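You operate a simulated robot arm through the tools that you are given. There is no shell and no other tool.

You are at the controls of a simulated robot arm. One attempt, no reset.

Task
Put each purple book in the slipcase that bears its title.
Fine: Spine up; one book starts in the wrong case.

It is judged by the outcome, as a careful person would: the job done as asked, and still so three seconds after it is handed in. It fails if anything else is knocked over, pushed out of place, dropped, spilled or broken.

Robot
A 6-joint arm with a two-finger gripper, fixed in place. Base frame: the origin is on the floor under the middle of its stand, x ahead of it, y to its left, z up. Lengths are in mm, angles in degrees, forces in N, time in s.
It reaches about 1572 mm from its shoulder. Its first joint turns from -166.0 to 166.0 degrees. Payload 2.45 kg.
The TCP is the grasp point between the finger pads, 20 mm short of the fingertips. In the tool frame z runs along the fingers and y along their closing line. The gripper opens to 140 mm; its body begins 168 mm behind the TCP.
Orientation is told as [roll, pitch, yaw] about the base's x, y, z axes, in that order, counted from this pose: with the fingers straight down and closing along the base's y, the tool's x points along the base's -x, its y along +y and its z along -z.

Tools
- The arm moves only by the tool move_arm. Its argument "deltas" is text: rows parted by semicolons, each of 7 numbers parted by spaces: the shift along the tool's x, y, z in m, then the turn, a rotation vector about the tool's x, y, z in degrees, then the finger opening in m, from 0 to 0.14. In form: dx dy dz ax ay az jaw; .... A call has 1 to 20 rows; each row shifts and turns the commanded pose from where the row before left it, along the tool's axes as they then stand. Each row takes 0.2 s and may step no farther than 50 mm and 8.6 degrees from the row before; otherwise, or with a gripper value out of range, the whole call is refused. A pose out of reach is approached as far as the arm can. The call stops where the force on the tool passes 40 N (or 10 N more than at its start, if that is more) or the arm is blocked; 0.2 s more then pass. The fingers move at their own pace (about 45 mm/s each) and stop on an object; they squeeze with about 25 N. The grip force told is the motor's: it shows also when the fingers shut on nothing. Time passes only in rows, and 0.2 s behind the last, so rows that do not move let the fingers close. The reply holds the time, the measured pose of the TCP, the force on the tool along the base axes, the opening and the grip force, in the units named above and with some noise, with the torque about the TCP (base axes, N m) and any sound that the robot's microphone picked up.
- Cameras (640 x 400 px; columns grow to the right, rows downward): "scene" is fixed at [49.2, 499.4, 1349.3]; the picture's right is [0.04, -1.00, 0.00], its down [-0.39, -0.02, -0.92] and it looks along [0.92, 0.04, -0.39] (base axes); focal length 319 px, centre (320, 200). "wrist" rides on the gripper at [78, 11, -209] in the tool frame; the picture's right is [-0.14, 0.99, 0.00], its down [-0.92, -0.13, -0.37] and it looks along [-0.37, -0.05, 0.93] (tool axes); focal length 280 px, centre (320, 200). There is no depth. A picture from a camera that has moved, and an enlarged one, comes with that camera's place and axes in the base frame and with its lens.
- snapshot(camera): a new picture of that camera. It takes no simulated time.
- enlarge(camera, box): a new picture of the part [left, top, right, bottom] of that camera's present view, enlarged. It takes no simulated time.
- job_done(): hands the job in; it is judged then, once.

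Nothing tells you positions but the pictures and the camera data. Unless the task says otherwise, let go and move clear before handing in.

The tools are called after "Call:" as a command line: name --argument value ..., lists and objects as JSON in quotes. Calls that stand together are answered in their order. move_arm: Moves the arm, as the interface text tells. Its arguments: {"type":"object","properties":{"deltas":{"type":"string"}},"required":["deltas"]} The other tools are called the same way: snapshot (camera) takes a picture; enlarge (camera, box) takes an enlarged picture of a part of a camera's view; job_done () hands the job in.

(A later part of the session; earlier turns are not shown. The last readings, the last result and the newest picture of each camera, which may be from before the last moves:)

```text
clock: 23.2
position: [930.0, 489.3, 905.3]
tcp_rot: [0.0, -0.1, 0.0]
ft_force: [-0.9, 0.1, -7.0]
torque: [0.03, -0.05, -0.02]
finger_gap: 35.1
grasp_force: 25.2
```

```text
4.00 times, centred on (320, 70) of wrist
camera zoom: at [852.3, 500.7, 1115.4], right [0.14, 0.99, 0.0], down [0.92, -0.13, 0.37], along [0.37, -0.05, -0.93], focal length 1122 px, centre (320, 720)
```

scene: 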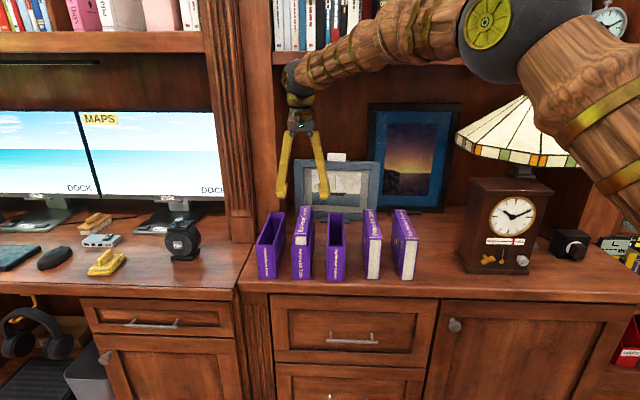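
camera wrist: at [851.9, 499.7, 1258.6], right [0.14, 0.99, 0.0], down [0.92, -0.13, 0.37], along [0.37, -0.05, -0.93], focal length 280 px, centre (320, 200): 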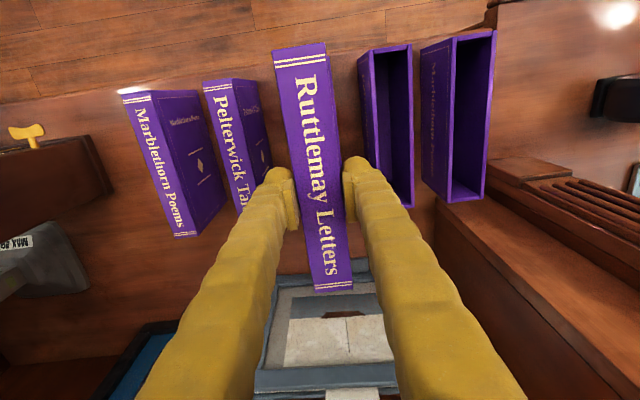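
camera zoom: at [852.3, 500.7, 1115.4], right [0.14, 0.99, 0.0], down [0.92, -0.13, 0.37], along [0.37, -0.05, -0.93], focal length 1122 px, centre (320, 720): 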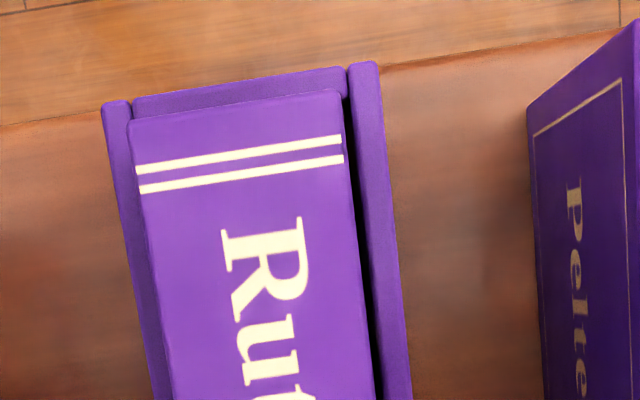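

Still 2.4 mm above the expected seat height. Lowering in half-to-one-millimetre steps.

Call:
move_arm --deltas "0 0 0.001 0 0 0 0.02;0 0 0.001 0 0 0 0.02;0 0 0 0 0 0 0.02"

Call:
enlarge --camera "wrist" --box '[240, 20, 400, 120]'

```text
clock: 24.0
position: [929.1, 490.4, 904.7]
tcp_rot: [-0.1, 0.0, 0.1]
ft_force: [1.0, -0.4, -4.3]
torque: [-0.01, 0.07, 0.01]
finger_gap: 35.0
grasp_force: 25.4
```

```text
4.00 times, centred on (320, 70) of wrist
camera zoom: at [852.2, 500.7, 1113.7], right [0.14, 0.99, 0.0], down [0.92, -0.13, 0.37], along [0.37, -0.05, -0.93], focal length 1122 px, centre (320, 720)
```

zoom: 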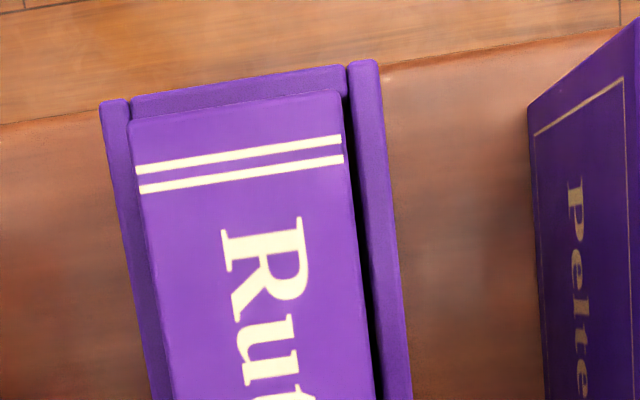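

The load is starting to transfer (−4.3 N). One more millimetre.

Call:
move_arm --deltas "0 0 0.0007 0 0 0 0.02;0 0 0 0 0 0 0.02"

```text
clock: 24.6
position: [928.6, 488.9, 904.9]
tcp_rot: [0.0, -0.1, 0.1]
ft_force: [2.2, -0.2, 4.4]
torque: [-0.01, 0.63, 0.03]
finger_gap: 35.1
grasp_force: 25.0
```

The book is seated (weight fully on the case floor). Opening the fingers gently.

Call:
move_arm --deltas "0 0 0 0 0 0 0.037;0 0 0 0 0 0 0.045;0 0 0 0 0 0 0.06;0 0 0 0 0 0 0.06"

Call:
enlarge --camera "wrist" --box '[240, 20, 400, 120]'

Call:
enlarge --camera "wrist" --box '[240, 180, 400, 280]'

Call:
enlarge --camera "scene" --box '[270, 180, 390, 290]'

```text
clock: 25.6
position: [930.3, 490.6, 903.3]
tcp_rot: [0.0, 0.1, -0.1]
ft_force: [-0.2, -0.2, 0.1]
torque: [0.04, 0.02, -0.02]
finger_gap: 59.9
grasp_force: 0.1
```

```text
4.00 times, centred on (320, 70) of wrist
camera zoom: at [852.1, 500.8, 1113.0], right [0.14, 0.99, 0.0], down [0.92, -0.13, 0.37], along [0.37, -0.05, -0.93], focal length 1122 px, centre (320, 720)
```

zoom: 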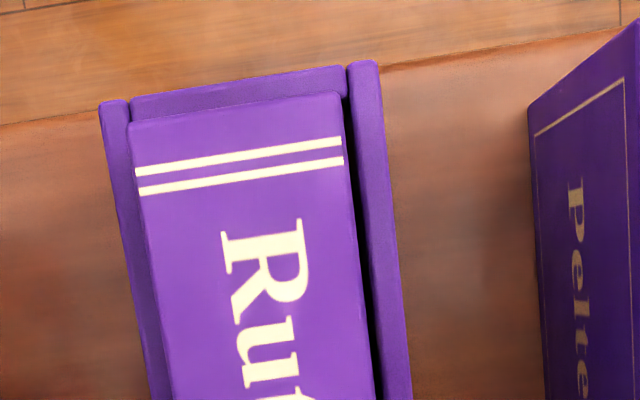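

```text
4.00 times, centred on (320, 230) of wrist
camera zoom: at [852.1, 500.8, 1113.0], right [0.14, 0.99, 0.0], down [0.92, -0.13, 0.37], along [0.37, -0.05, -0.93], focal length 1122 px, centre (320, 80)
```

zoom: 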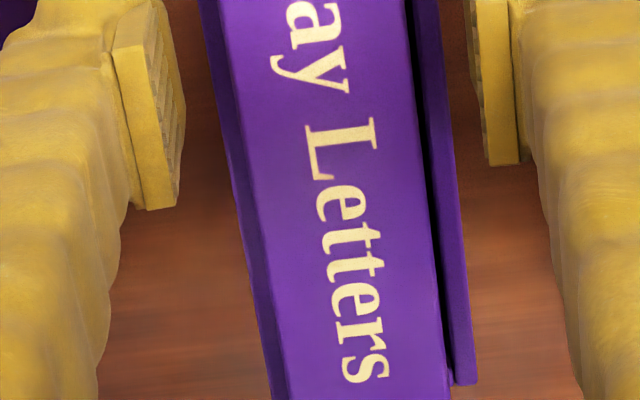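

```text
3.64 times, centred on (330, 235) of scene
camera zoom: at [49.2, 499.4, 1349.3], right [0.04, -1.0, 0.0], down [-0.39, -0.02, -0.92], along [0.92, 0.04, -0.39], focal length 1160 px, centre (284, 73)
```

zoom: 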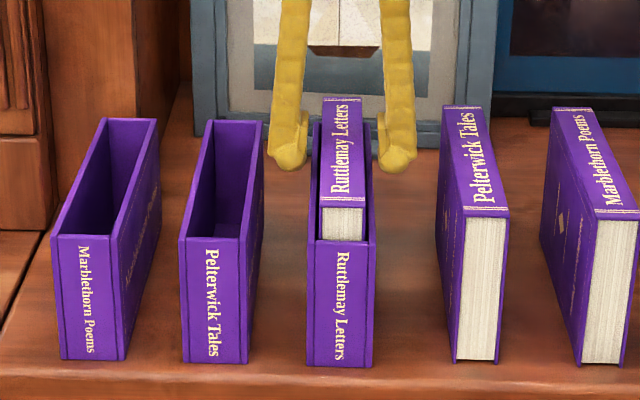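

The Ruttlemay book is home. Now I'll raise clear and move over the free Pelterwick book (roughly y≈382) to measure it.

Call:
move_arm --deltas "0 0 -0.025 0 0 0 0.06;0 0 -0.025 0 0 0 0.06;0 -0.036 0 0 0 0 0.07;0 -0.036 0 0 0 0 0.07;0 -0.036 0 0 0 0 0.07;0 0 0 0 0 0 0.07;0 0 0 0 0 0 0.07"

Call:
snapshot --camera "wrist"

Call:
enlarge --camera "wrist" --box '[256, 40, 384, 120]'

Call:
enlarge --camera "wrist" --box '[256, 190, 384, 270]'

```text
clock: 27.2
position: [932.8, 383.2, 952.4]
tcp_rot: [0.0, 0.1, 0.0]
ft_force: [0.8, -0.6, 0.3]
torque: [-0.02, -0.05, 0.05]
finger_gap: 69.9
grasp_force: 0.1
```

```text
taken
camera wrist: at [853.6, 393.9, 1162.7], right [0.14, 0.99, 0.0], down [0.92, -0.13, 0.37], along [0.37, -0.05, -0.93], focal length 280 px, centre (320, 200)
```

wrist: 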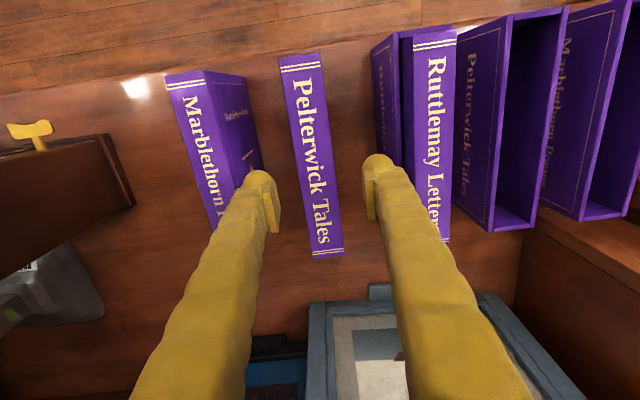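

```text
5.00 times, centred on (320, 80) of wrist
camera zoom: at [853.6, 393.9, 1162.7], right [0.14, 0.99, 0.0], down [0.92, -0.13, 0.37], along [0.37, -0.05, -0.93], focal length 1402 px, centre (320, 800)
```

zoom: 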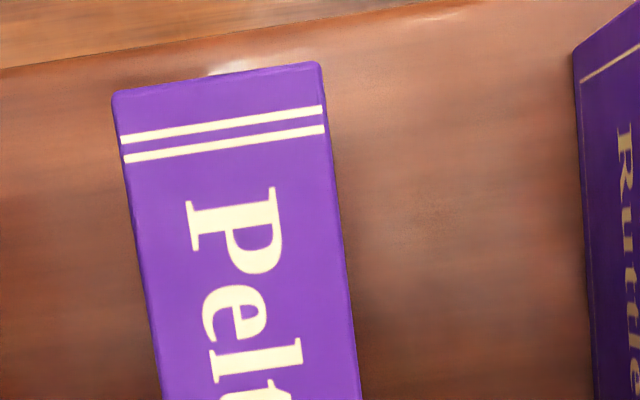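

```text
5.00 times, centred on (320, 230) of wrist
camera zoom: at [853.6, 393.9, 1162.7], right [0.14, 0.99, 0.0], down [0.92, -0.13, 0.37], along [0.37, -0.05, -0.93], focal length 1402 px, centre (320, 50)
```

zoom: 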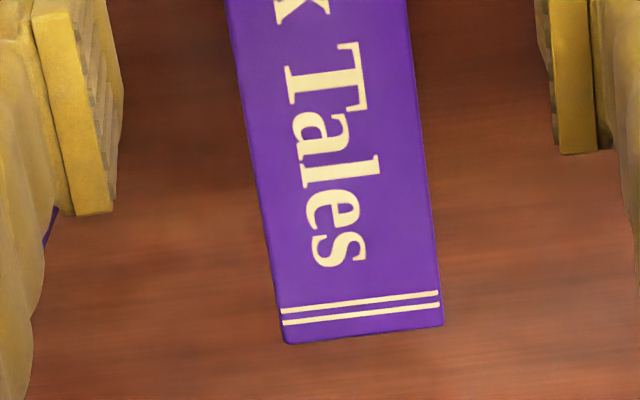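

The Pelterwick book is centred at (928.0, 379.4), square, with its top at about 897. I'll align in y and lower to about 20 mm above the grip height, then check.

Call:
move_arm --deltas "0.001 -0.0035 0.018 0 0 0 0.06;0 0 0.018 0 0 0 0.06;0 0 0 0 0 0 0.06;0 0 0 0 0 0 0.06"

Call:
enlarge --camera "wrist" --box '[256, 150, 384, 230]'

```text
clock: 28.2
position: [930.0, 379.4, 917.2]
tcp_rot: [0.0, -0.1, 0.1]
ft_force: [-0.3, -0.1, 0.1]
torque: [0.02, 0.0, 0.04]
finger_gap: 60.2
grasp_force: 0.1
```

```text
5.00 times, centred on (320, 190) of wrist
camera zoom: at [851.7, 389.9, 1126.9], right [0.14, 0.99, 0.0], down [0.92, -0.13, 0.37], along [0.37, -0.05, -0.93], focal length 1402 px, centre (320, 250)
```

zoom: 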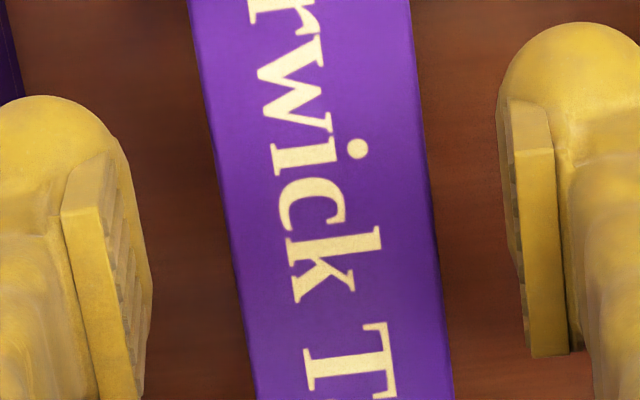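

Within half a millimetre. Lowering to grip height with a small y correction.

Call:
move_arm --deltas "0 0.0003 0.01 0 0 0 0.06;0 0 0.01 0 0 0 0.06;0 0 0 0 0 0 0.06;0 0 0 0 0 0 0.06"

Call:
enlarge --camera "wrist" --box '[256, 150, 384, 230]'

Call:
enlarge --camera "scene" --box '[300, 190, 430, 290]'

```text
clock: 29.2
position: [928.8, 381.2, 897.1]
tcp_rot: [0.0, 0.1, 0.1]
ft_force: [-0.4, 0.4, 0.1]
torque: [0.04, 0.0, 0.0]
finger_gap: 60.1
grasp_force: 0.2
```

```text
5.00 times, centred on (320, 190) of wrist
camera zoom: at [851.0, 390.3, 1107.7], right [0.14, 0.99, 0.0], down [0.92, -0.13, 0.37], along [0.37, -0.05, -0.93], focal length 1402 px, centre (320, 250)
```

zoom: 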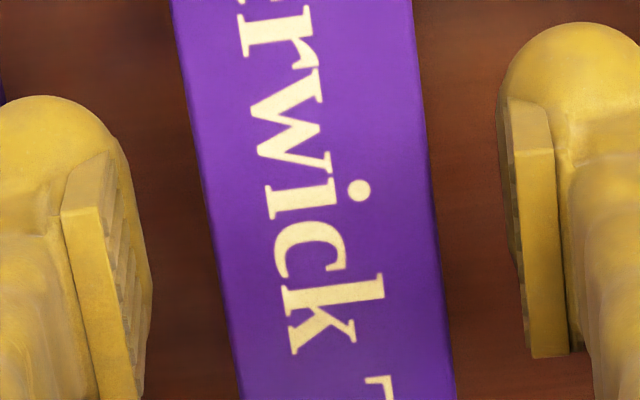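

```text
4.00 times, centred on (365, 240) of scene
camera zoom: at [49.2, 499.4, 1349.3], right [0.04, -1.0, 0.0], down [-0.39, -0.02, -0.92], along [0.92, 0.04, -0.39], focal length 1276 px, centre (140, 40)
```

zoom: 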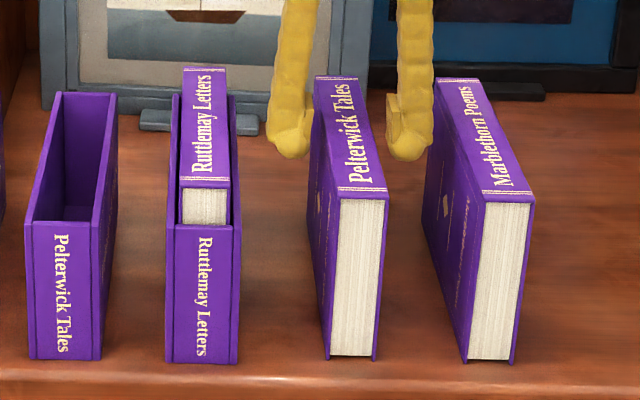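

Centred (79 vs 78 px gaps). Lowering 1 mm more and closing.

Call:
move_arm --deltas "0 0 0.001 0 0 0 0.06;0 0 0 0 0 0 0.045;0 0 0 0 0 0 0.03;0 0 0 0 0 0 0.02;0 0 0 0 0 0 0.02;0 0 0 0 0 0 0.02"

Call:
enlarge --camera "wrist" --box '[256, 40, 384, 120]'

Call:
enlarge --camera "wrist" --box '[256, 210, 384, 290]'

```text
clock: 30.6
position: [929.4, 379.8, 896.1]
tcp_rot: [0.0, 0.0, -0.1]
ft_force: [0.6, 1.4, -0.6]
torque: [0.04, 0.02, -0.01]
finger_gap: 35.3
grasp_force: 24.5
```

```text
5.00 times, centred on (320, 80) of wrist
camera zoom: at [851.1, 390.1, 1106.7], right [0.14, 0.99, 0.0], down [0.92, -0.13, 0.37], along [0.37, -0.05, -0.93], focal length 1402 px, centre (320, 800)
```

zoom: 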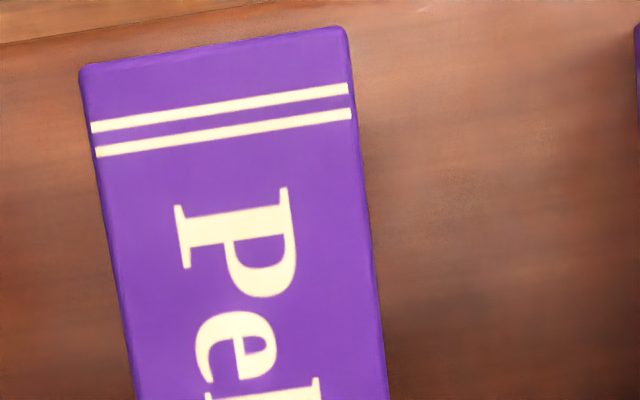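

```text
5.00 times, centred on (320, 250) of wrist
camera zoom: at [851.1, 390.1, 1106.7], right [0.14, 0.99, 0.0], down [0.92, -0.13, 0.37], along [0.37, -0.05, -0.93], focal length 1402 px, centre (320, -50)
```

zoom: 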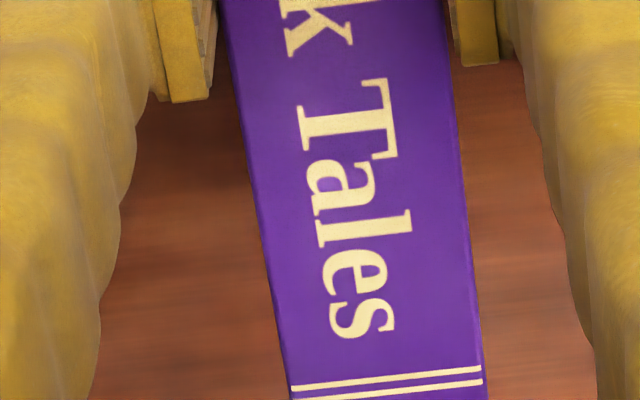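

Gripped with the book centred at x≈928.0. I'll lift about 172 mm so its bottom clears the Ruttlemay book on the way to the Pelterwick case.

Call:
move_arm --deltas "0 0 -0.005 0 0 0 0.02;0 0 -0.01 0 0 0 0.02;0 0 -0.012 0 0 0 0.02;0 0 -0.015 0 0 0 0.02;0 0 -0.015 0 0 0 0.02;0 0 -0.015 0 0 0 0.02;0 0 -0.015 0 0 0 0.02;0 0 -0.015 0 0 0 0.02;0 0 -0.015 0 0 0 0.02;0 0 -0.015 0 0 0 0.02;0 0 -0.015 0 0 0 0.02;0 0 -0.015 0 0 0 0.02;0 0 -0.01 0 0 0 0.02;0 0 0 0 0 0 0.02"

Call:
snapshot --camera "wrist"

Call:
snapshot --camera "scene"

```text
clock: 33.6
position: [929.7, 377.6, 1068.3]
tcp_rot: [0.0, 0.0, 0.1]
ft_force: [-0.7, 0.5, -6.0]
torque: [0.01, -0.06, 0.0]
finger_gap: 34.9
grasp_force: 24.8
```

```text
taken
camera wrist: at [851.1, 389.0, 1278.9], right [0.14, 0.99, 0.0], down [0.92, -0.13, 0.37], along [0.37, -0.05, -0.93], focal length 280 px, centre (320, 200)
```

wrist: 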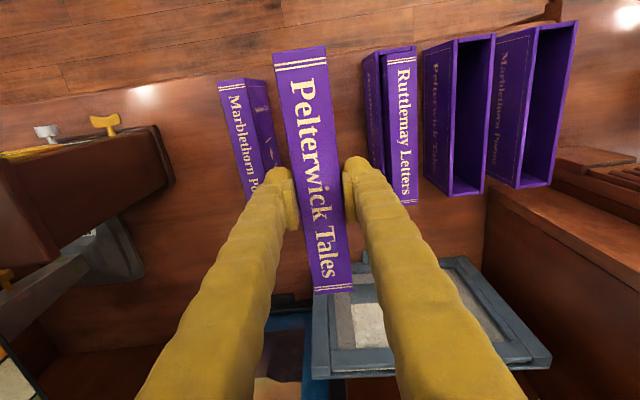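

```text
taken
```

scene: 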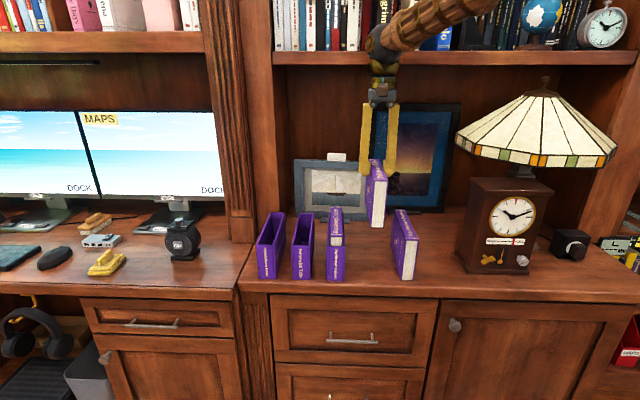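

The book's bottom is about 30 mm above the Ruttlemay book. I'll translate +211.7 mm in y to over the Pelterwick case.

Call:
move_arm --deltas "0 0.015 0 0 0 0 0.02;0 0.025 0 0 0 0 0.02;0 0.025 0 0 0 0 0.02;0 0.025 0 0 0 0 0.02;0 0.025 0 0 0 0 0.02;0 0.025 0 0 0 0 0.02;0 0.025 0 0 0 0 0.02;0 0.025 0 0 0 0 0.02;0.001 0.0217 0 0 0 0 0.02;0 0 0 0 0 0 0.02;0 0 0 0 0 0 0.02"

Call:
snapshot --camera "wrist"

Call:
enlarge --camera "scene" --box '[230, 130, 390, 290]'

```text
clock: 36.0
position: [928.2, 590.0, 1069.2]
tcp_rot: [0.1, -0.1, 0.1]
ft_force: [-0.6, -0.1, -6.7]
torque: [0.01, -0.03, 0.0]
finger_gap: 35.0
grasp_force: 25.2
```

```text
taken
camera wrist: at [849.4, 601.3, 1278.3], right [0.14, 0.99, 0.0], down [0.92, -0.13, 0.37], along [0.37, -0.05, -0.93], focal length 280 px, centre (320, 200)
```

wrist: 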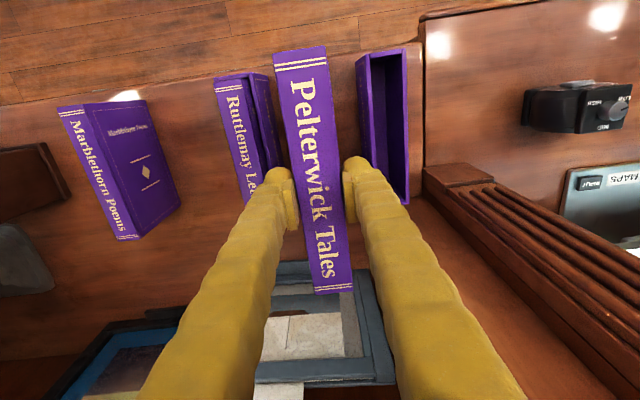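

```text
2.50 times, centred on (310, 210) of scene
camera zoom: at [49.2, 499.4, 1349.3], right [0.04, -1.0, 0.0], down [-0.39, -0.02, -0.92], along [0.92, 0.04, -0.39], focal length 798 px, centre (345, 175)
```

zoom: 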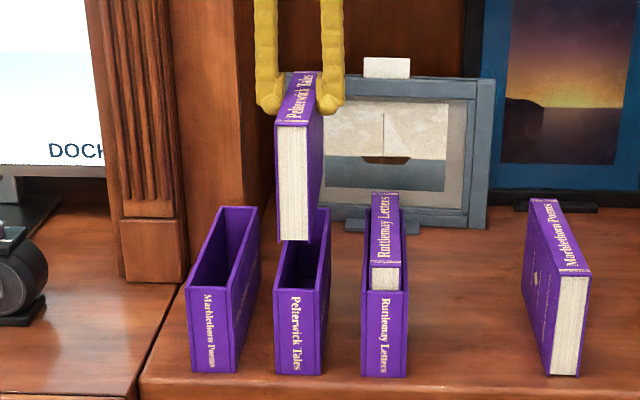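

Off by 0.7 mm in x and 0.6 mm in y. I'll correct while descending to just above the rim.

Call:
move_arm --deltas "-0.0007 -0.0006 0.012 0 0 0 0.02;0 0 0.012 0 0 0 0.02;0 0 0.012 0 0 0 0.02;0 0 0 0 0 0 0.02;0 0 0 0 0 0 0.02"

Call:
enlarge --camera "wrist" --box '[240, 20, 400, 120]'

Call:
enlarge --camera "scene" --box '[270, 180, 350, 290]'

```text
clock: 37.2
position: [928.0, 589.4, 1032.6]
tcp_rot: [0.0, 0.0, -0.1]
ft_force: [-0.4, 0.3, -6.8]
torque: [-0.04, -0.02, 0.01]
finger_gap: 35.2
grasp_force: 24.9
```

```text
4.00 times, centred on (320, 70) of wrist
camera zoom: at [850.8, 600.5, 1241.8], right [0.14, 0.99, 0.0], down [0.92, -0.13, 0.37], along [0.37, -0.05, -0.93], focal length 1122 px, centre (320, 720)
```

zoom: 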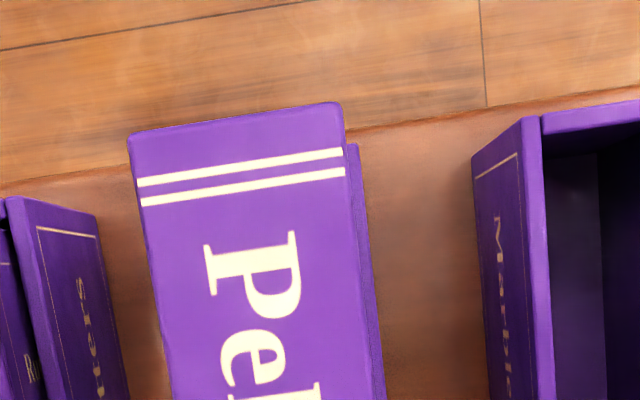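

```text
3.64 times, centred on (310, 235) of scene
camera zoom: at [49.2, 499.4, 1349.3], right [0.04, -1.0, 0.0], down [-0.39, -0.02, -0.92], along [0.92, 0.04, -0.39], focal length 1160 px, centre (356, 73)
```

zoom: 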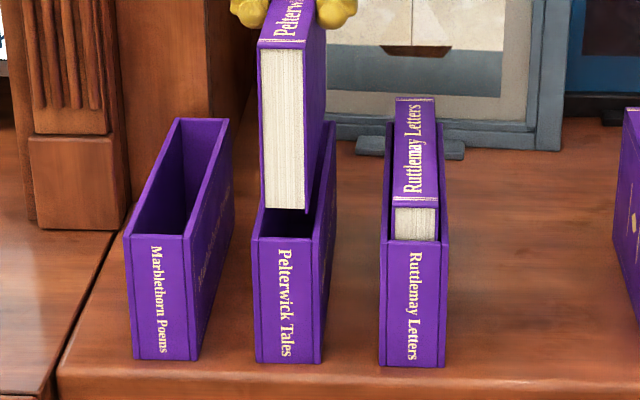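

Slightly long in x (+0.7 mm). I'll correct and start the insertion.

Call:
move_arm --deltas "0.0007 0.0002 0.006 0 0 0 0.02;0 0 0.006 0 0 0 0.02;0 0 0 0 0 0 0.02;0 0 0 0 0 0 0.02"

Call:
enlarge --camera "wrist" --box '[240, 20, 400, 120]'

Call:
enlarge --camera "scene" --box '[280, 200, 340, 290]'

```text
clock: 38.2
position: [929.0, 590.1, 1019.9]
tcp_rot: [0.0, 0.0, -0.1]
ft_force: [-0.1, 0.9, -6.4]
torque: [0.02, -0.04, 0.01]
finger_gap: 35.3
grasp_force: 24.9
```

```text
4.00 times, centred on (320, 70) of wrist
camera zoom: at [850.6, 600.6, 1229.5], right [0.14, 0.99, 0.0], down [0.92, -0.13, 0.37], along [0.37, -0.05, -0.93], focal length 1122 px, centre (320, 720)
```

zoom: 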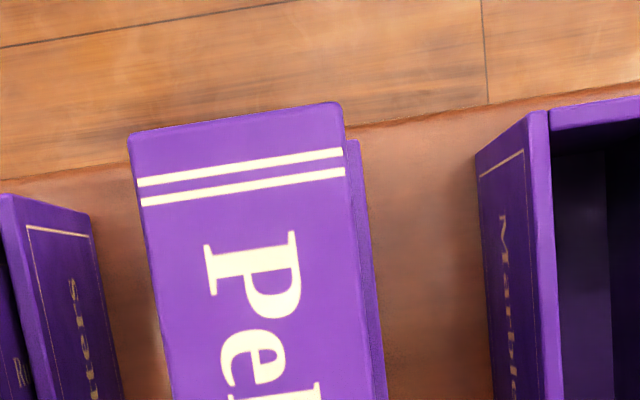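

```text
4.44 times, centred on (310, 245) of scene
camera zoom: at [49.2, 499.4, 1349.3], right [0.04, -1.0, 0.0], down [-0.39, -0.02, -0.92], along [0.92, 0.04, -0.39], focal length 1418 px, centre (364, 0)
```

zoom: 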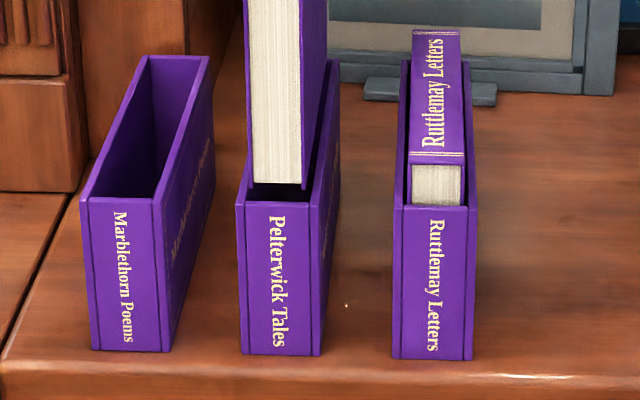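

Good alignment (x +0.5, y −0.1 mm). I'll continue down 30 mm into the case with force checks.

Call:
move_arm --deltas "0.0005 0.0001 0.006 0 0 0 0.02;0 0 0.006 0 0 0 0.02;0 0 0.006 0 0 0 0.02;0 0 0.006 0 0 0 0.02;0 0 0.006 0 0 0 0.02;0 0 0 0 0 0 0.02"

Call:
enlarge --camera "wrist" --box '[240, 20, 400, 120]'

Call:
enlarge --camera "scene" --box '[280, 200, 340, 290]'

```text
clock: 39.6
position: [928.0, 590.9, 989.1]
tcp_rot: [0.0, 0.0, 0.0]
ft_force: [-0.3, -0.5, -6.6]
torque: [0.02, -0.07, 0.0]
finger_gap: 35.0
grasp_force: 24.8
```

```text
4.00 times, centred on (320, 70) of wrist
camera zoom: at [849.6, 600.9, 1199.5], right [0.14, 0.99, 0.0], down [0.92, -0.13, 0.37], along [0.37, -0.05, -0.93], focal length 1122 px, centre (320, 720)
```

zoom: 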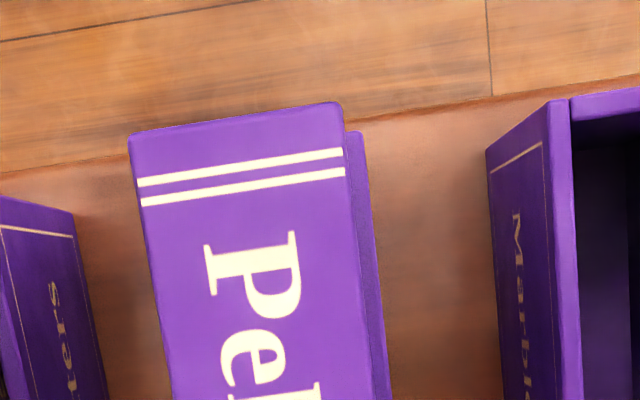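

```text
4.44 times, centred on (310, 245) of scene
camera zoom: at [49.2, 499.4, 1349.3], right [0.04, -1.0, 0.0], down [-0.39, -0.02, -0.92], along [0.92, 0.04, -0.39], focal length 1418 px, centre (364, 0)
```

zoom: 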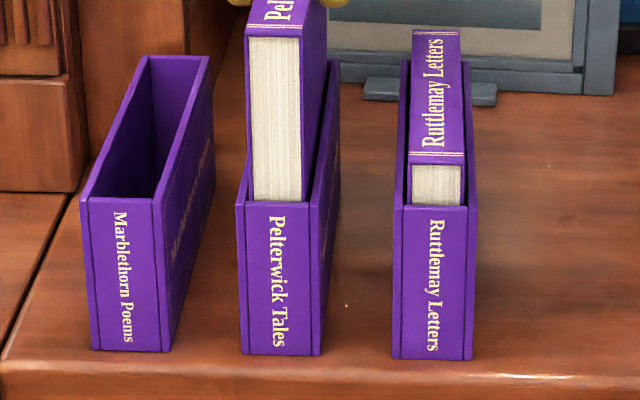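

Inside with no contact force. Continuing down 45 mm with a 0.4 mm x correction.

Call:
move_arm --deltas "-0.0004 -0.0002 0.007 0 0 0 0.02;0 0 0.008 0 0 0 0.02;0 0 0.008 0 0 0 0.02;0 0 0.008 0 0 0 0.02;0 0 0.007 0 0 0 0.02;0 0 0.007 0 0 0 0.02;0 0 0 0 0 0 0.02"

Call:
enlarge --camera "wrist" --box '[240, 20, 400, 120]'

Call:
enlarge --camera "scene" --box '[280, 200, 340, 290]'

```text
clock: 41.2
position: [929.1, 588.6, 945.7]
tcp_rot: [0.0, 0.0, -0.1]
ft_force: [0.7, 0.4, -6.4]
torque: [0.01, -0.03, -0.01]
finger_gap: 35.0
grasp_force: 25.1
```

```text
4.00 times, centred on (320, 70) of wrist
camera zoom: at [850.7, 599.9, 1154.3], right [0.14, 0.99, 0.0], down [0.92, -0.13, 0.37], along [0.37, -0.05, -0.93], focal length 1122 px, centre (320, 720)
```

zoom: 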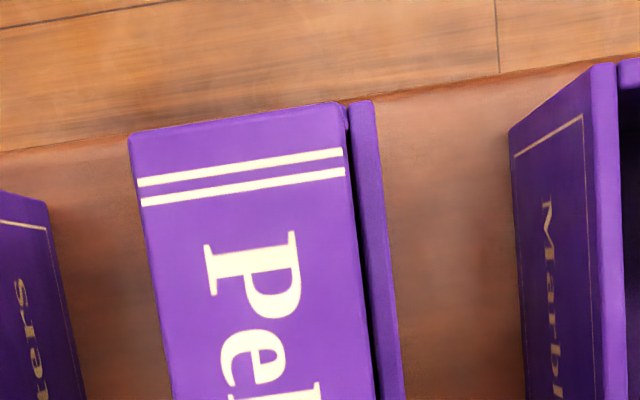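

```text
4.44 times, centred on (310, 245) of scene
camera zoom: at [49.2, 499.4, 1349.3], right [0.04, -1.0, 0.0], down [-0.39, -0.02, -0.92], along [0.92, 0.04, -0.39], focal length 1418 px, centre (364, 0)
```

zoom: 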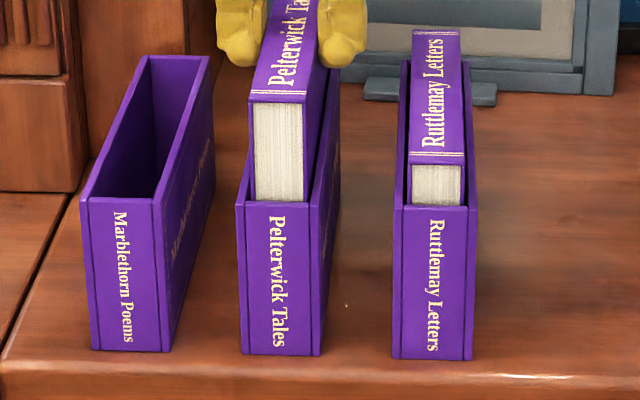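

On track; correcting y +0.8 and x −0.5, then down another 36 mm.

Call:
move_arm --deltas "0.0005 0.0008 0.007 0 0 0 0.02;0 0 0.008 0 0 0 0.02;0 0 0.008 0 0 0 0.02;0 0 0.008 0 0 0 0.02;0 0 0.005 0 0 0 0.02;0 0 0 0 0 0 0.02"

Call:
enlarge --camera "wrist" --box '[240, 20, 400, 120]'

```text
clock: 42.6
position: [926.5, 590.5, 908.5]
tcp_rot: [0.1, 0.1, 0.1]
ft_force: [-1.0, -0.1, -6.6]
torque: [0.03, -0.02, 0.0]
finger_gap: 35.3
grasp_force: 24.6
```

```text
4.00 times, centred on (320, 70) of wrist
camera zoom: at [849.2, 601.7, 1118.7], right [0.14, 0.99, 0.0], down [0.92, -0.13, 0.37], along [0.37, -0.05, -0.93], focal length 1122 px, centre (320, 720)
```

zoom: 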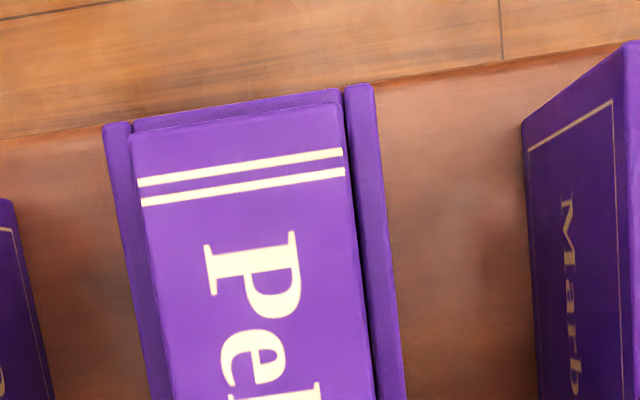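

Small drift (y +1.0, x −0.9 mm); correcting and lowering 4 mm toward the floor.

Call:
move_arm --deltas "-0.0007 -0.0009 0.002 0 0 0 0.02;0 0 0.002 0 0 0 0.02;0 0 0 0 0 0 0.02"

Call:
enlarge --camera "wrist" --box '[240, 20, 400, 120]'

```text
clock: 43.4
position: [928.3, 588.2, 905.8]
tcp_rot: [-0.1, -0.1, 0.0]
ft_force: [0.0, 0.0, -6.7]
torque: [-0.01, -0.01, 0.03]
finger_gap: 35.2
grasp_force: 25.8
```

```text
4.00 times, centred on (320, 70) of wrist
camera zoom: at [850.3, 600.0, 1115.0], right [0.14, 0.99, 0.0], down [0.92, -0.13, 0.37], along [0.37, -0.05, -0.93], focal length 1122 px, centre (320, 720)
```

zoom: 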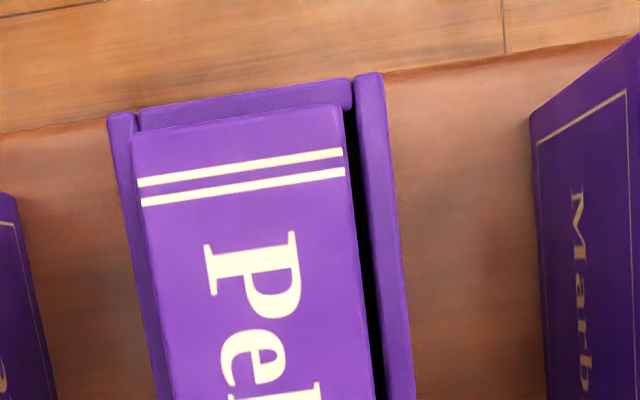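

Not yet touching. I'll add +0.5 mm in y and lower in millimetre steps.

Call:
move_arm --deltas "0 0.0005 0.001 0 0 0 0.02;0 0 0.001 0 0 0 0.02;0 0 0 0 0 0 0.02"

Call:
enlarge --camera "wrist" --box '[240, 20, 400, 120]'

```text
clock: 44.2
position: [928.1, 589.9, 902.6]
tcp_rot: [0.0, 0.1, 0.1]
ft_force: [0.2, 0.6, -5.4]
torque: [-0.05, 0.1, -0.02]
finger_gap: 35.0
grasp_force: 24.6
```

```text
4.00 times, centred on (320, 70) of wrist
camera zoom: at [850.2, 600.7, 1113.3], right [0.14, 0.99, 0.0], down [0.92, -0.13, 0.37], along [0.37, -0.05, -0.93], focal length 1122 px, centre (320, 720)
```

zoom: 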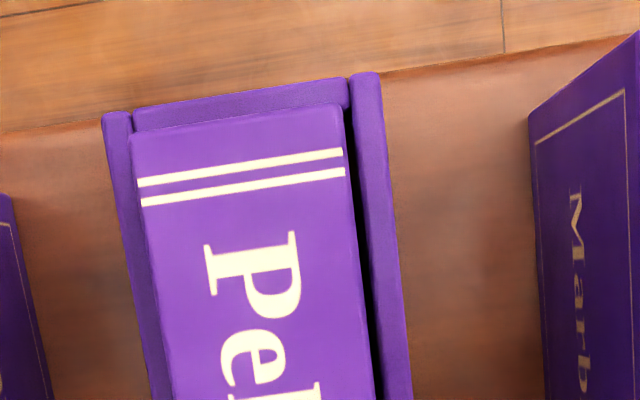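

The load begins to transfer at cam z 1113.3, the same seat height as before. Lowering 0.7 mm more, then releasing.

Call:
move_arm --deltas "0 0 0.0007 0 0 0 0.02;0 0 0 0 0 0 0.02"

```text
clock: 44.8
position: [928.5, 590.4, 902.5]
tcp_rot: [0.0, -0.2, 0.0]
ft_force: [-2.0, 0.9, 3.0]
torque: [-0.12, 0.21, 0.01]
finger_gap: 35.2
grasp_force: 25.3
```

Seated (+3 N upward). Opening the fingers.

Call:
move_arm --deltas "0 0 0 0 0 0 0.037;0 0 0 0 0 0 0.045;0 0 0 0 0 0 0.06;0 0 0 0 0 0 0.06"

Call:
enlarge --camera "wrist" --box '[240, 20, 400, 120]'

Call:
enlarge --camera "scene" --box '[250, 190, 370, 290]'

```text
clock: 45.8
position: [928.0, 590.4, 902.8]
tcp_rot: [0.0, 0.0, -0.1]
ft_force: [1.1, -0.1, 0.0]
torque: [-0.01, -0.01, -0.02]
finger_gap: 60.2
grasp_force: 0.0
```

```text
4.00 times, centred on (320, 70) of wrist
camera zoom: at [850.4, 600.8, 1112.6], right [0.14, 0.99, 0.0], down [0.92, -0.13, 0.37], along [0.37, -0.05, -0.93], focal length 1122 px, centre (320, 720)
```

zoom: 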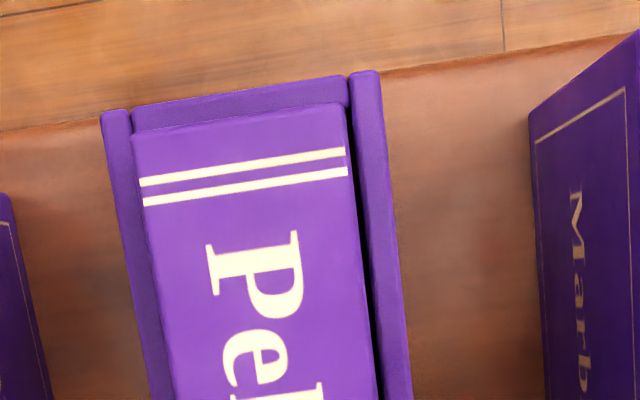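

```text
4.00 times, centred on (310, 240) of scene
camera zoom: at [49.2, 499.4, 1349.3], right [0.04, -1.0, 0.0], down [-0.39, -0.02, -0.92], along [0.92, 0.04, -0.39], focal length 1276 px, centre (360, 40)
```

zoom: 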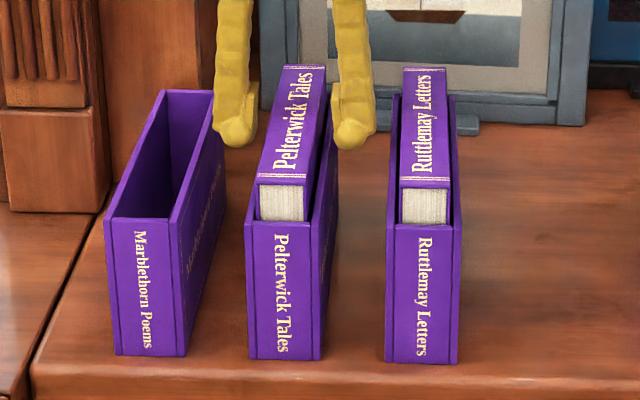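

The Pelterwick book is home. I'll rise and shift +100 mm to measure the Marblethorn case from the same relative viewpoint.

Call:
move_arm --deltas "0 0 -0.025 0 0 0 0.06;0 0 -0.025 0 0 0 0.06;0 0.034 0 0 0 0 0.07;0 0.034 0 0 0 0 0.07;0 0.034 0 0 0 0 0.07;0 0 0 0 0 0 0.07;0 0 0 0 0 0 0.07"

Call:
snapshot --camera "wrist"

Call:
enlarge --camera "wrist" --box '[256, 40, 384, 120]'

Call:
enlarge --camera "wrist" --box '[256, 190, 384, 270]'

```text
clock: 47.4
position: [926.7, 694.3, 953.7]
tcp_rot: [0.0, -0.2, 0.0]
ft_force: [-0.4, 0.3, 0.0]
torque: [0.0, 0.01, -0.01]
finger_gap: 69.8
grasp_force: 0.0
```

```text
taken
camera wrist: at [849.6, 704.5, 1163.2], right [0.14, 0.99, 0.0], down [0.92, -0.13, 0.37], along [0.37, -0.05, -0.93], focal length 280 px, centre (320, 200)
```

wrist: 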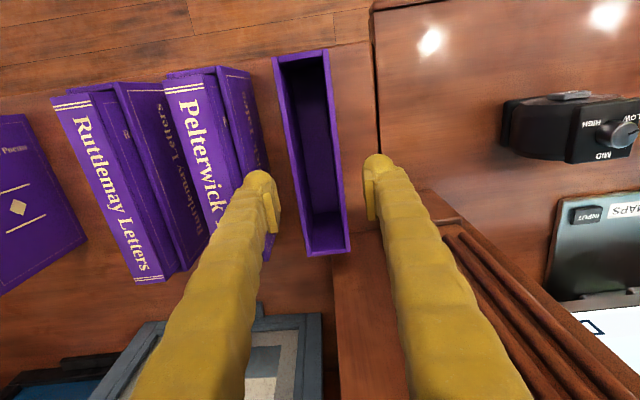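

```text
5.00 times, centred on (320, 80) of wrist
camera zoom: at [849.6, 704.5, 1163.2], right [0.14, 0.99, 0.0], down [0.92, -0.13, 0.37], along [0.37, -0.05, -0.93], focal length 1402 px, centre (320, 800)
```

zoom: 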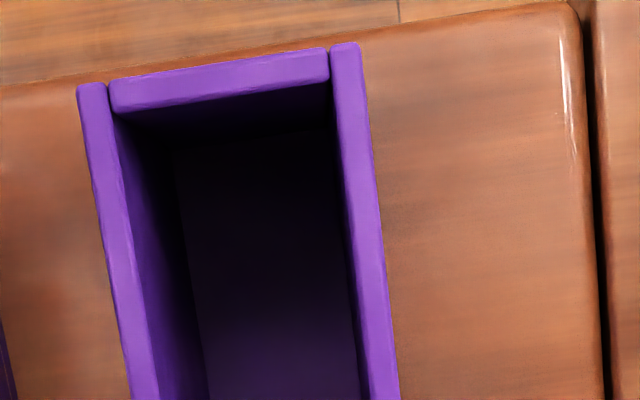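

```text
5.00 times, centred on (320, 230) of wrist
camera zoom: at [849.6, 704.5, 1163.2], right [0.14, 0.99, 0.0], down [0.92, -0.13, 0.37], along [0.37, -0.05, -0.93], focal length 1402 px, centre (320, 50)
```

zoom: 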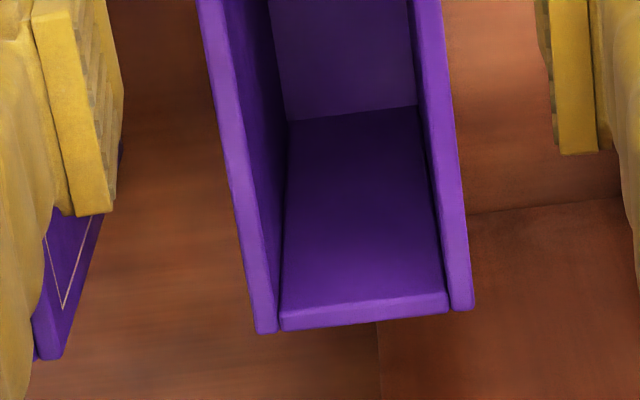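

The Marblethorn case is centred at (926.9, 689.7), square. I'll travel at this safe height to the free Marblethorn book near y≈280 and measure it.

Call:
move_arm --deltas "0 -0.034 0 0 0 0 0.07;0 -0.034 0 0 0 0 0.07;0 -0.035 0 0 0 0 0.07;0 -0.035 0 0 0 0 0.07;0 -0.035 0 0 0 0 0.07;0 -0.035 0 0 0 0 0.07;0 -0.035 0 0 0 0 0.07;0 -0.035 0 0 0 0 0.07;0 -0.035 0 0 0 0 0.07;0 -0.035 0 0 0 0 0.07;0 -0.035 0 0 0 0 0.07;0 -0.03 0 0 0 0 0.07;0 0 0 0 0 0 0.07;0 0 0 0 0 0 0.07"

Call:
snapshot --camera "wrist"

Call:
enlarge --camera "wrist" --box '[256, 40, 384, 120]'

Call:
enlarge --camera "wrist" --box '[256, 190, 384, 270]'

```text
clock: 50.4
position: [928.0, 275.3, 951.4]
tcp_rot: [-0.1, -0.1, 0.0]
ft_force: [0.2, -0.1, -0.6]
torque: [0.01, 0.0, -0.01]
finger_gap: 70.1
grasp_force: 0.0
```

```text
taken
camera wrist: at [849.5, 287.7, 1161.2], right [0.14, 0.99, 0.0], down [0.92, -0.13, 0.37], along [0.37, -0.05, -0.93], focal length 280 px, centre (320, 200)
```

wrist: 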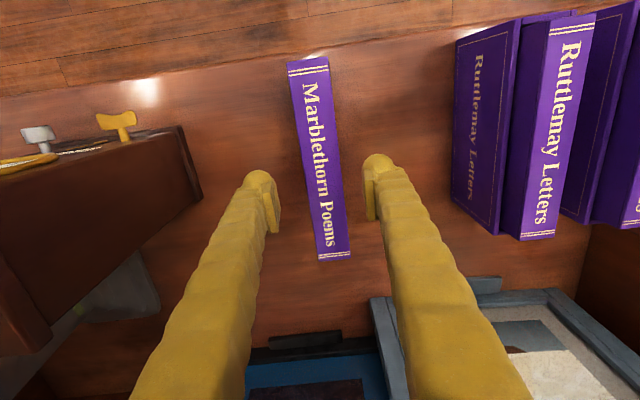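

```text
5.00 times, centred on (320, 80) of wrist
camera zoom: at [849.5, 287.7, 1161.2], right [0.14, 0.99, 0.0], down [0.92, -0.13, 0.37], along [0.37, -0.05, -0.93], focal length 1402 px, centre (320, 800)
```

zoom: 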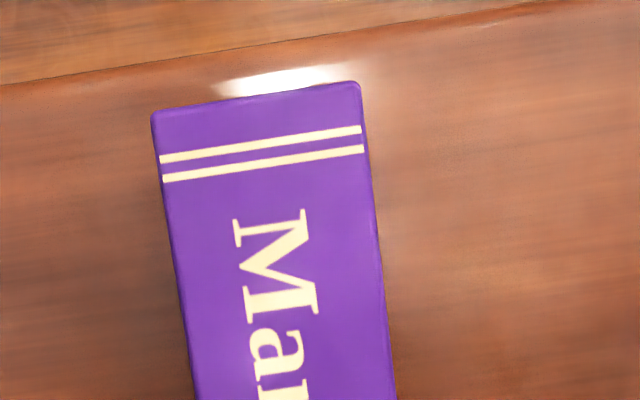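

```text
5.00 times, centred on (320, 230) of wrist
camera zoom: at [849.5, 287.7, 1161.2], right [0.14, 0.99, 0.0], down [0.92, -0.13, 0.37], along [0.37, -0.05, -0.93], focal length 1402 px, centre (320, 50)
```

zoom: 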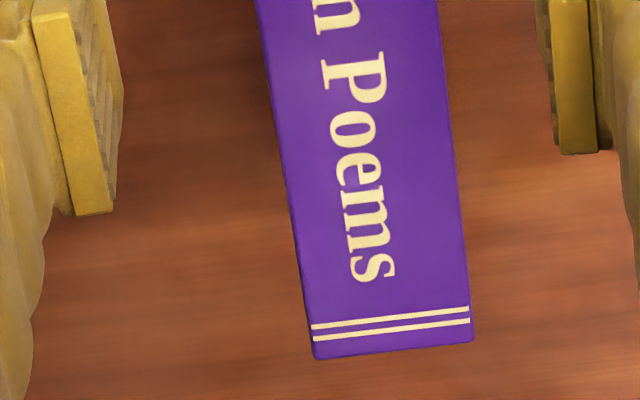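

The Marblethorn book is centred at (928.0, 279.4), square. The clock stands well away (y<100). I'll align and lower partway.

Call:
move_arm --deltas "-0.001 0.0026 0.018 0 0 0 0.06;0 0 0.018 0 0 0 0.06;0 0 0 0 0 0 0.06;0 0 0 0 0 0 0.06"

Call:
enlarge --camera "wrist" --box '[256, 150, 384, 230]'

```text
clock: 51.4
position: [930.2, 281.2, 914.1]
tcp_rot: [0.0, 0.0, 0.0]
ft_force: [0.2, 0.2, -0.1]
torque: [0.02, 0.0, 0.0]
finger_gap: 60.1
grasp_force: 0.0
```

```text
5.00 times, centred on (320, 190) of wrist
camera zoom: at [851.3, 291.7, 1124.7], right [0.14, 0.99, 0.0], down [0.92, -0.13, 0.37], along [0.37, -0.05, -0.93], focal length 1402 px, centre (320, 250)
```

zoom: 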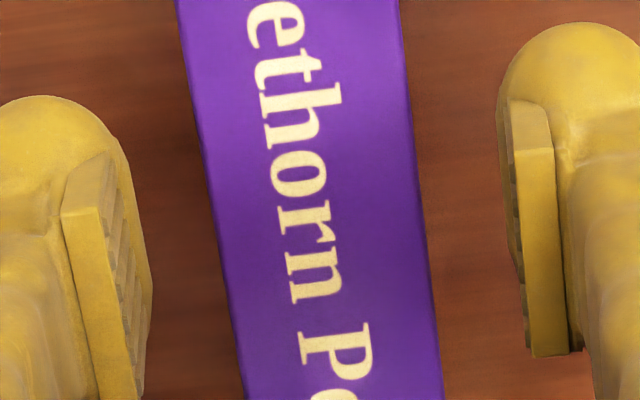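

True y is 1.3 mm high. I'll correct and lower to grip height.

Call:
move_arm --deltas "0 -0.0013 0.009 0 0 0 0.06;0 0 0.009 0 0 0 0.06;0 0 0 0 0 0 0.06;0 0 0 0 0 0 0.06"

Call:
enlarge --camera "wrist" --box '[256, 150, 384, 230]'

Call:
enlarge --camera "scene" --box '[340, 180, 470, 290]'

```text
clock: 52.4
position: [930.0, 280.1, 897.1]
tcp_rot: [0.1, 0.0, 0.0]
ft_force: [0.7, -0.4, 1.1]
torque: [-0.03, 0.01, -0.02]
finger_gap: 60.1
grasp_force: 0.1
```

```text
5.00 times, centred on (320, 190) of wrist
camera zoom: at [851.6, 291.0, 1107.2], right [0.14, 0.99, 0.0], down [0.92, -0.13, 0.37], along [0.37, -0.05, -0.93], focal length 1402 px, centre (320, 250)
```

zoom: 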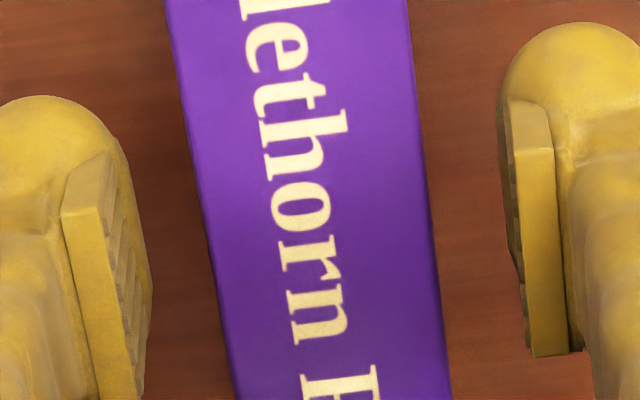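

```text
3.64 times, centred on (405, 235) of scene
camera zoom: at [49.2, 499.4, 1349.3], right [0.04, -1.0, 0.0], down [-0.39, -0.02, -0.92], along [0.92, 0.04, -0.39], focal length 1160 px, centre (11, 73)
```

zoom: 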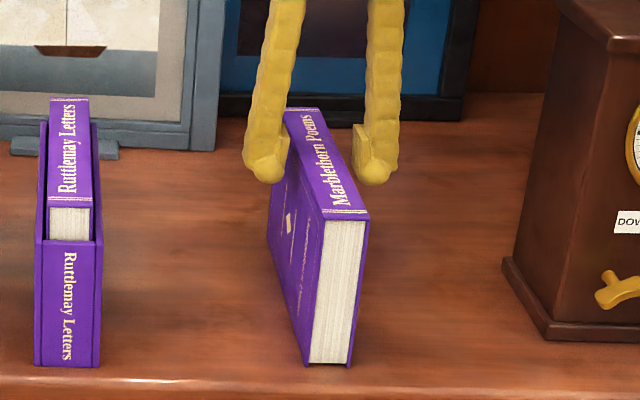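

Still 0.6 mm high in y. I'll nudge −0.6 and lower 0.5 mm, then close.

Call:
move_arm --deltas "0 -0.0006 0.0005 0 0 0 0.06;0 0 0 0 0 0 0.06;0 0 0 0 0 0 0.045;0 0 0 0 0 0 0.03;0 0 0 0 0 0 0.02;0 0 0 0 0 0 0.02;0 0 0 0 0 0 0.02"

Call:
enlarge --camera "wrist" --box '[256, 40, 384, 120]'

Call:
enlarge --camera "wrist" --box '[256, 220, 384, 300]'

```text
clock: 54.0
position: [930.2, 280.8, 897.3]
tcp_rot: [0.0, 0.0, -0.1]
ft_force: [-0.2, 1.1, -0.2]
torque: [0.04, 0.02, 0.0]
finger_gap: 35.1
grasp_force: 24.5
```

```text
5.00 times, centred on (320, 80) of wrist
camera zoom: at [851.6, 290.5, 1106.8], right [0.14, 0.99, 0.0], down [0.92, -0.13, 0.37], along [0.37, -0.05, -0.93], focal length 1402 px, centre (320, 800)
```

zoom: 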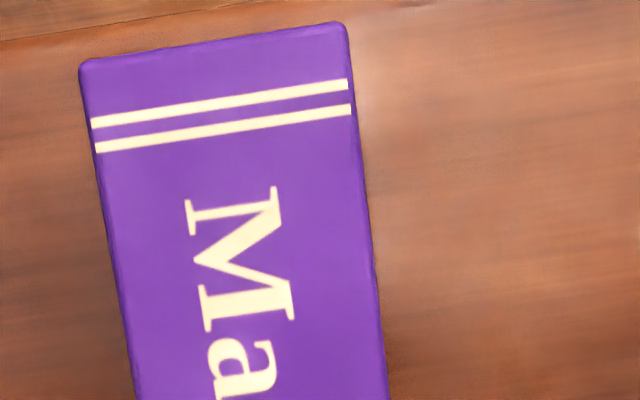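

```text
5.00 times, centred on (320, 260) of wrist
camera zoom: at [851.6, 290.5, 1106.8], right [0.14, 0.99, 0.0], down [0.92, -0.13, 0.37], along [0.37, -0.05, -0.93], focal length 1402 px, centre (320, -100)
```

zoom: 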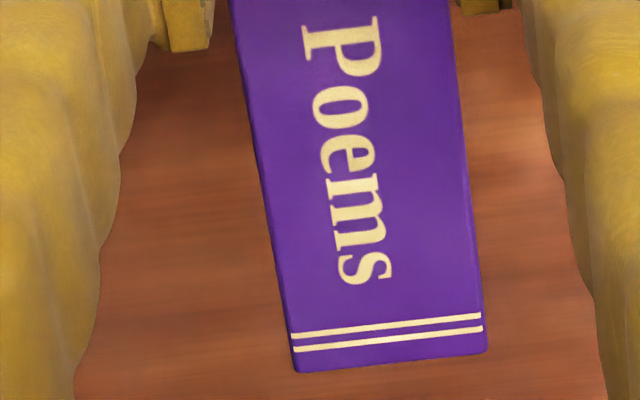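

Gripped well at cam (851.6, 290.5). Lifting ~172 mm straight up.

Call:
move_arm --deltas "0 0 -0.005 0 0 0 0.02;0 0 -0.01 0 0 0 0.02;0 0 -0.012 0 0 0 0.02;0 0 -0.015 0 0 0 0.02;0 0 -0.015 0 0 0 0.02;0 0 -0.015 0 0 0 0.02;0 0 -0.015 0 0 0 0.02;0 0 -0.015 0 0 0 0.02;0 0 -0.015 0 0 0 0.02;0 0 -0.015 0 0 0 0.02;0 0 -0.015 0 0 0 0.02;0 0 -0.015 0 0 0 0.02;0 0 -0.012 0 0 0 0.02;0 0 0 0 0 0 0.02"

Call:
snapshot --camera "wrist"

Call:
snapshot --camera "scene"

```text
clock: 57.0
position: [929.2, 280.1, 1072.1]
tcp_rot: [-0.1, -0.1, -0.1]
ft_force: [0.2, 0.1, -6.7]
torque: [-0.02, -0.05, 0.0]
finger_gap: 35.2
grasp_force: 25.2
```

```text
taken
camera wrist: at [850.4, 290.7, 1281.7], right [0.14, 0.99, 0.0], down [0.92, -0.13, 0.37], along [0.37, -0.05, -0.93], focal length 280 px, centre (320, 200)
```

wrist: 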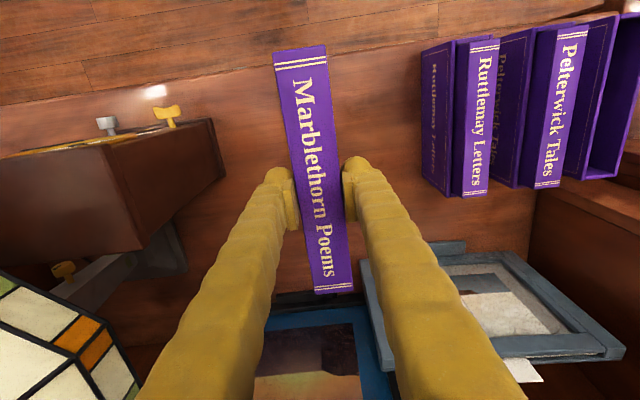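

```text
taken
```

scene: 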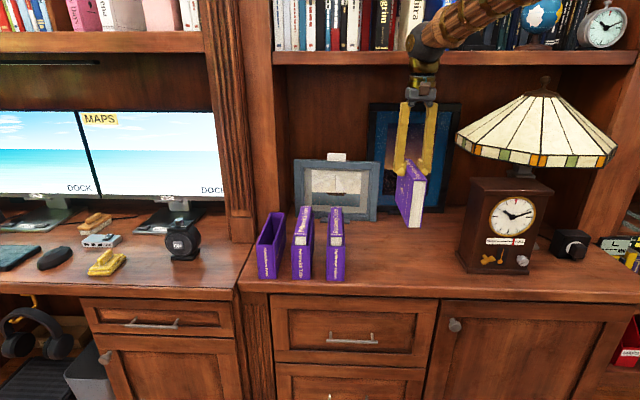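

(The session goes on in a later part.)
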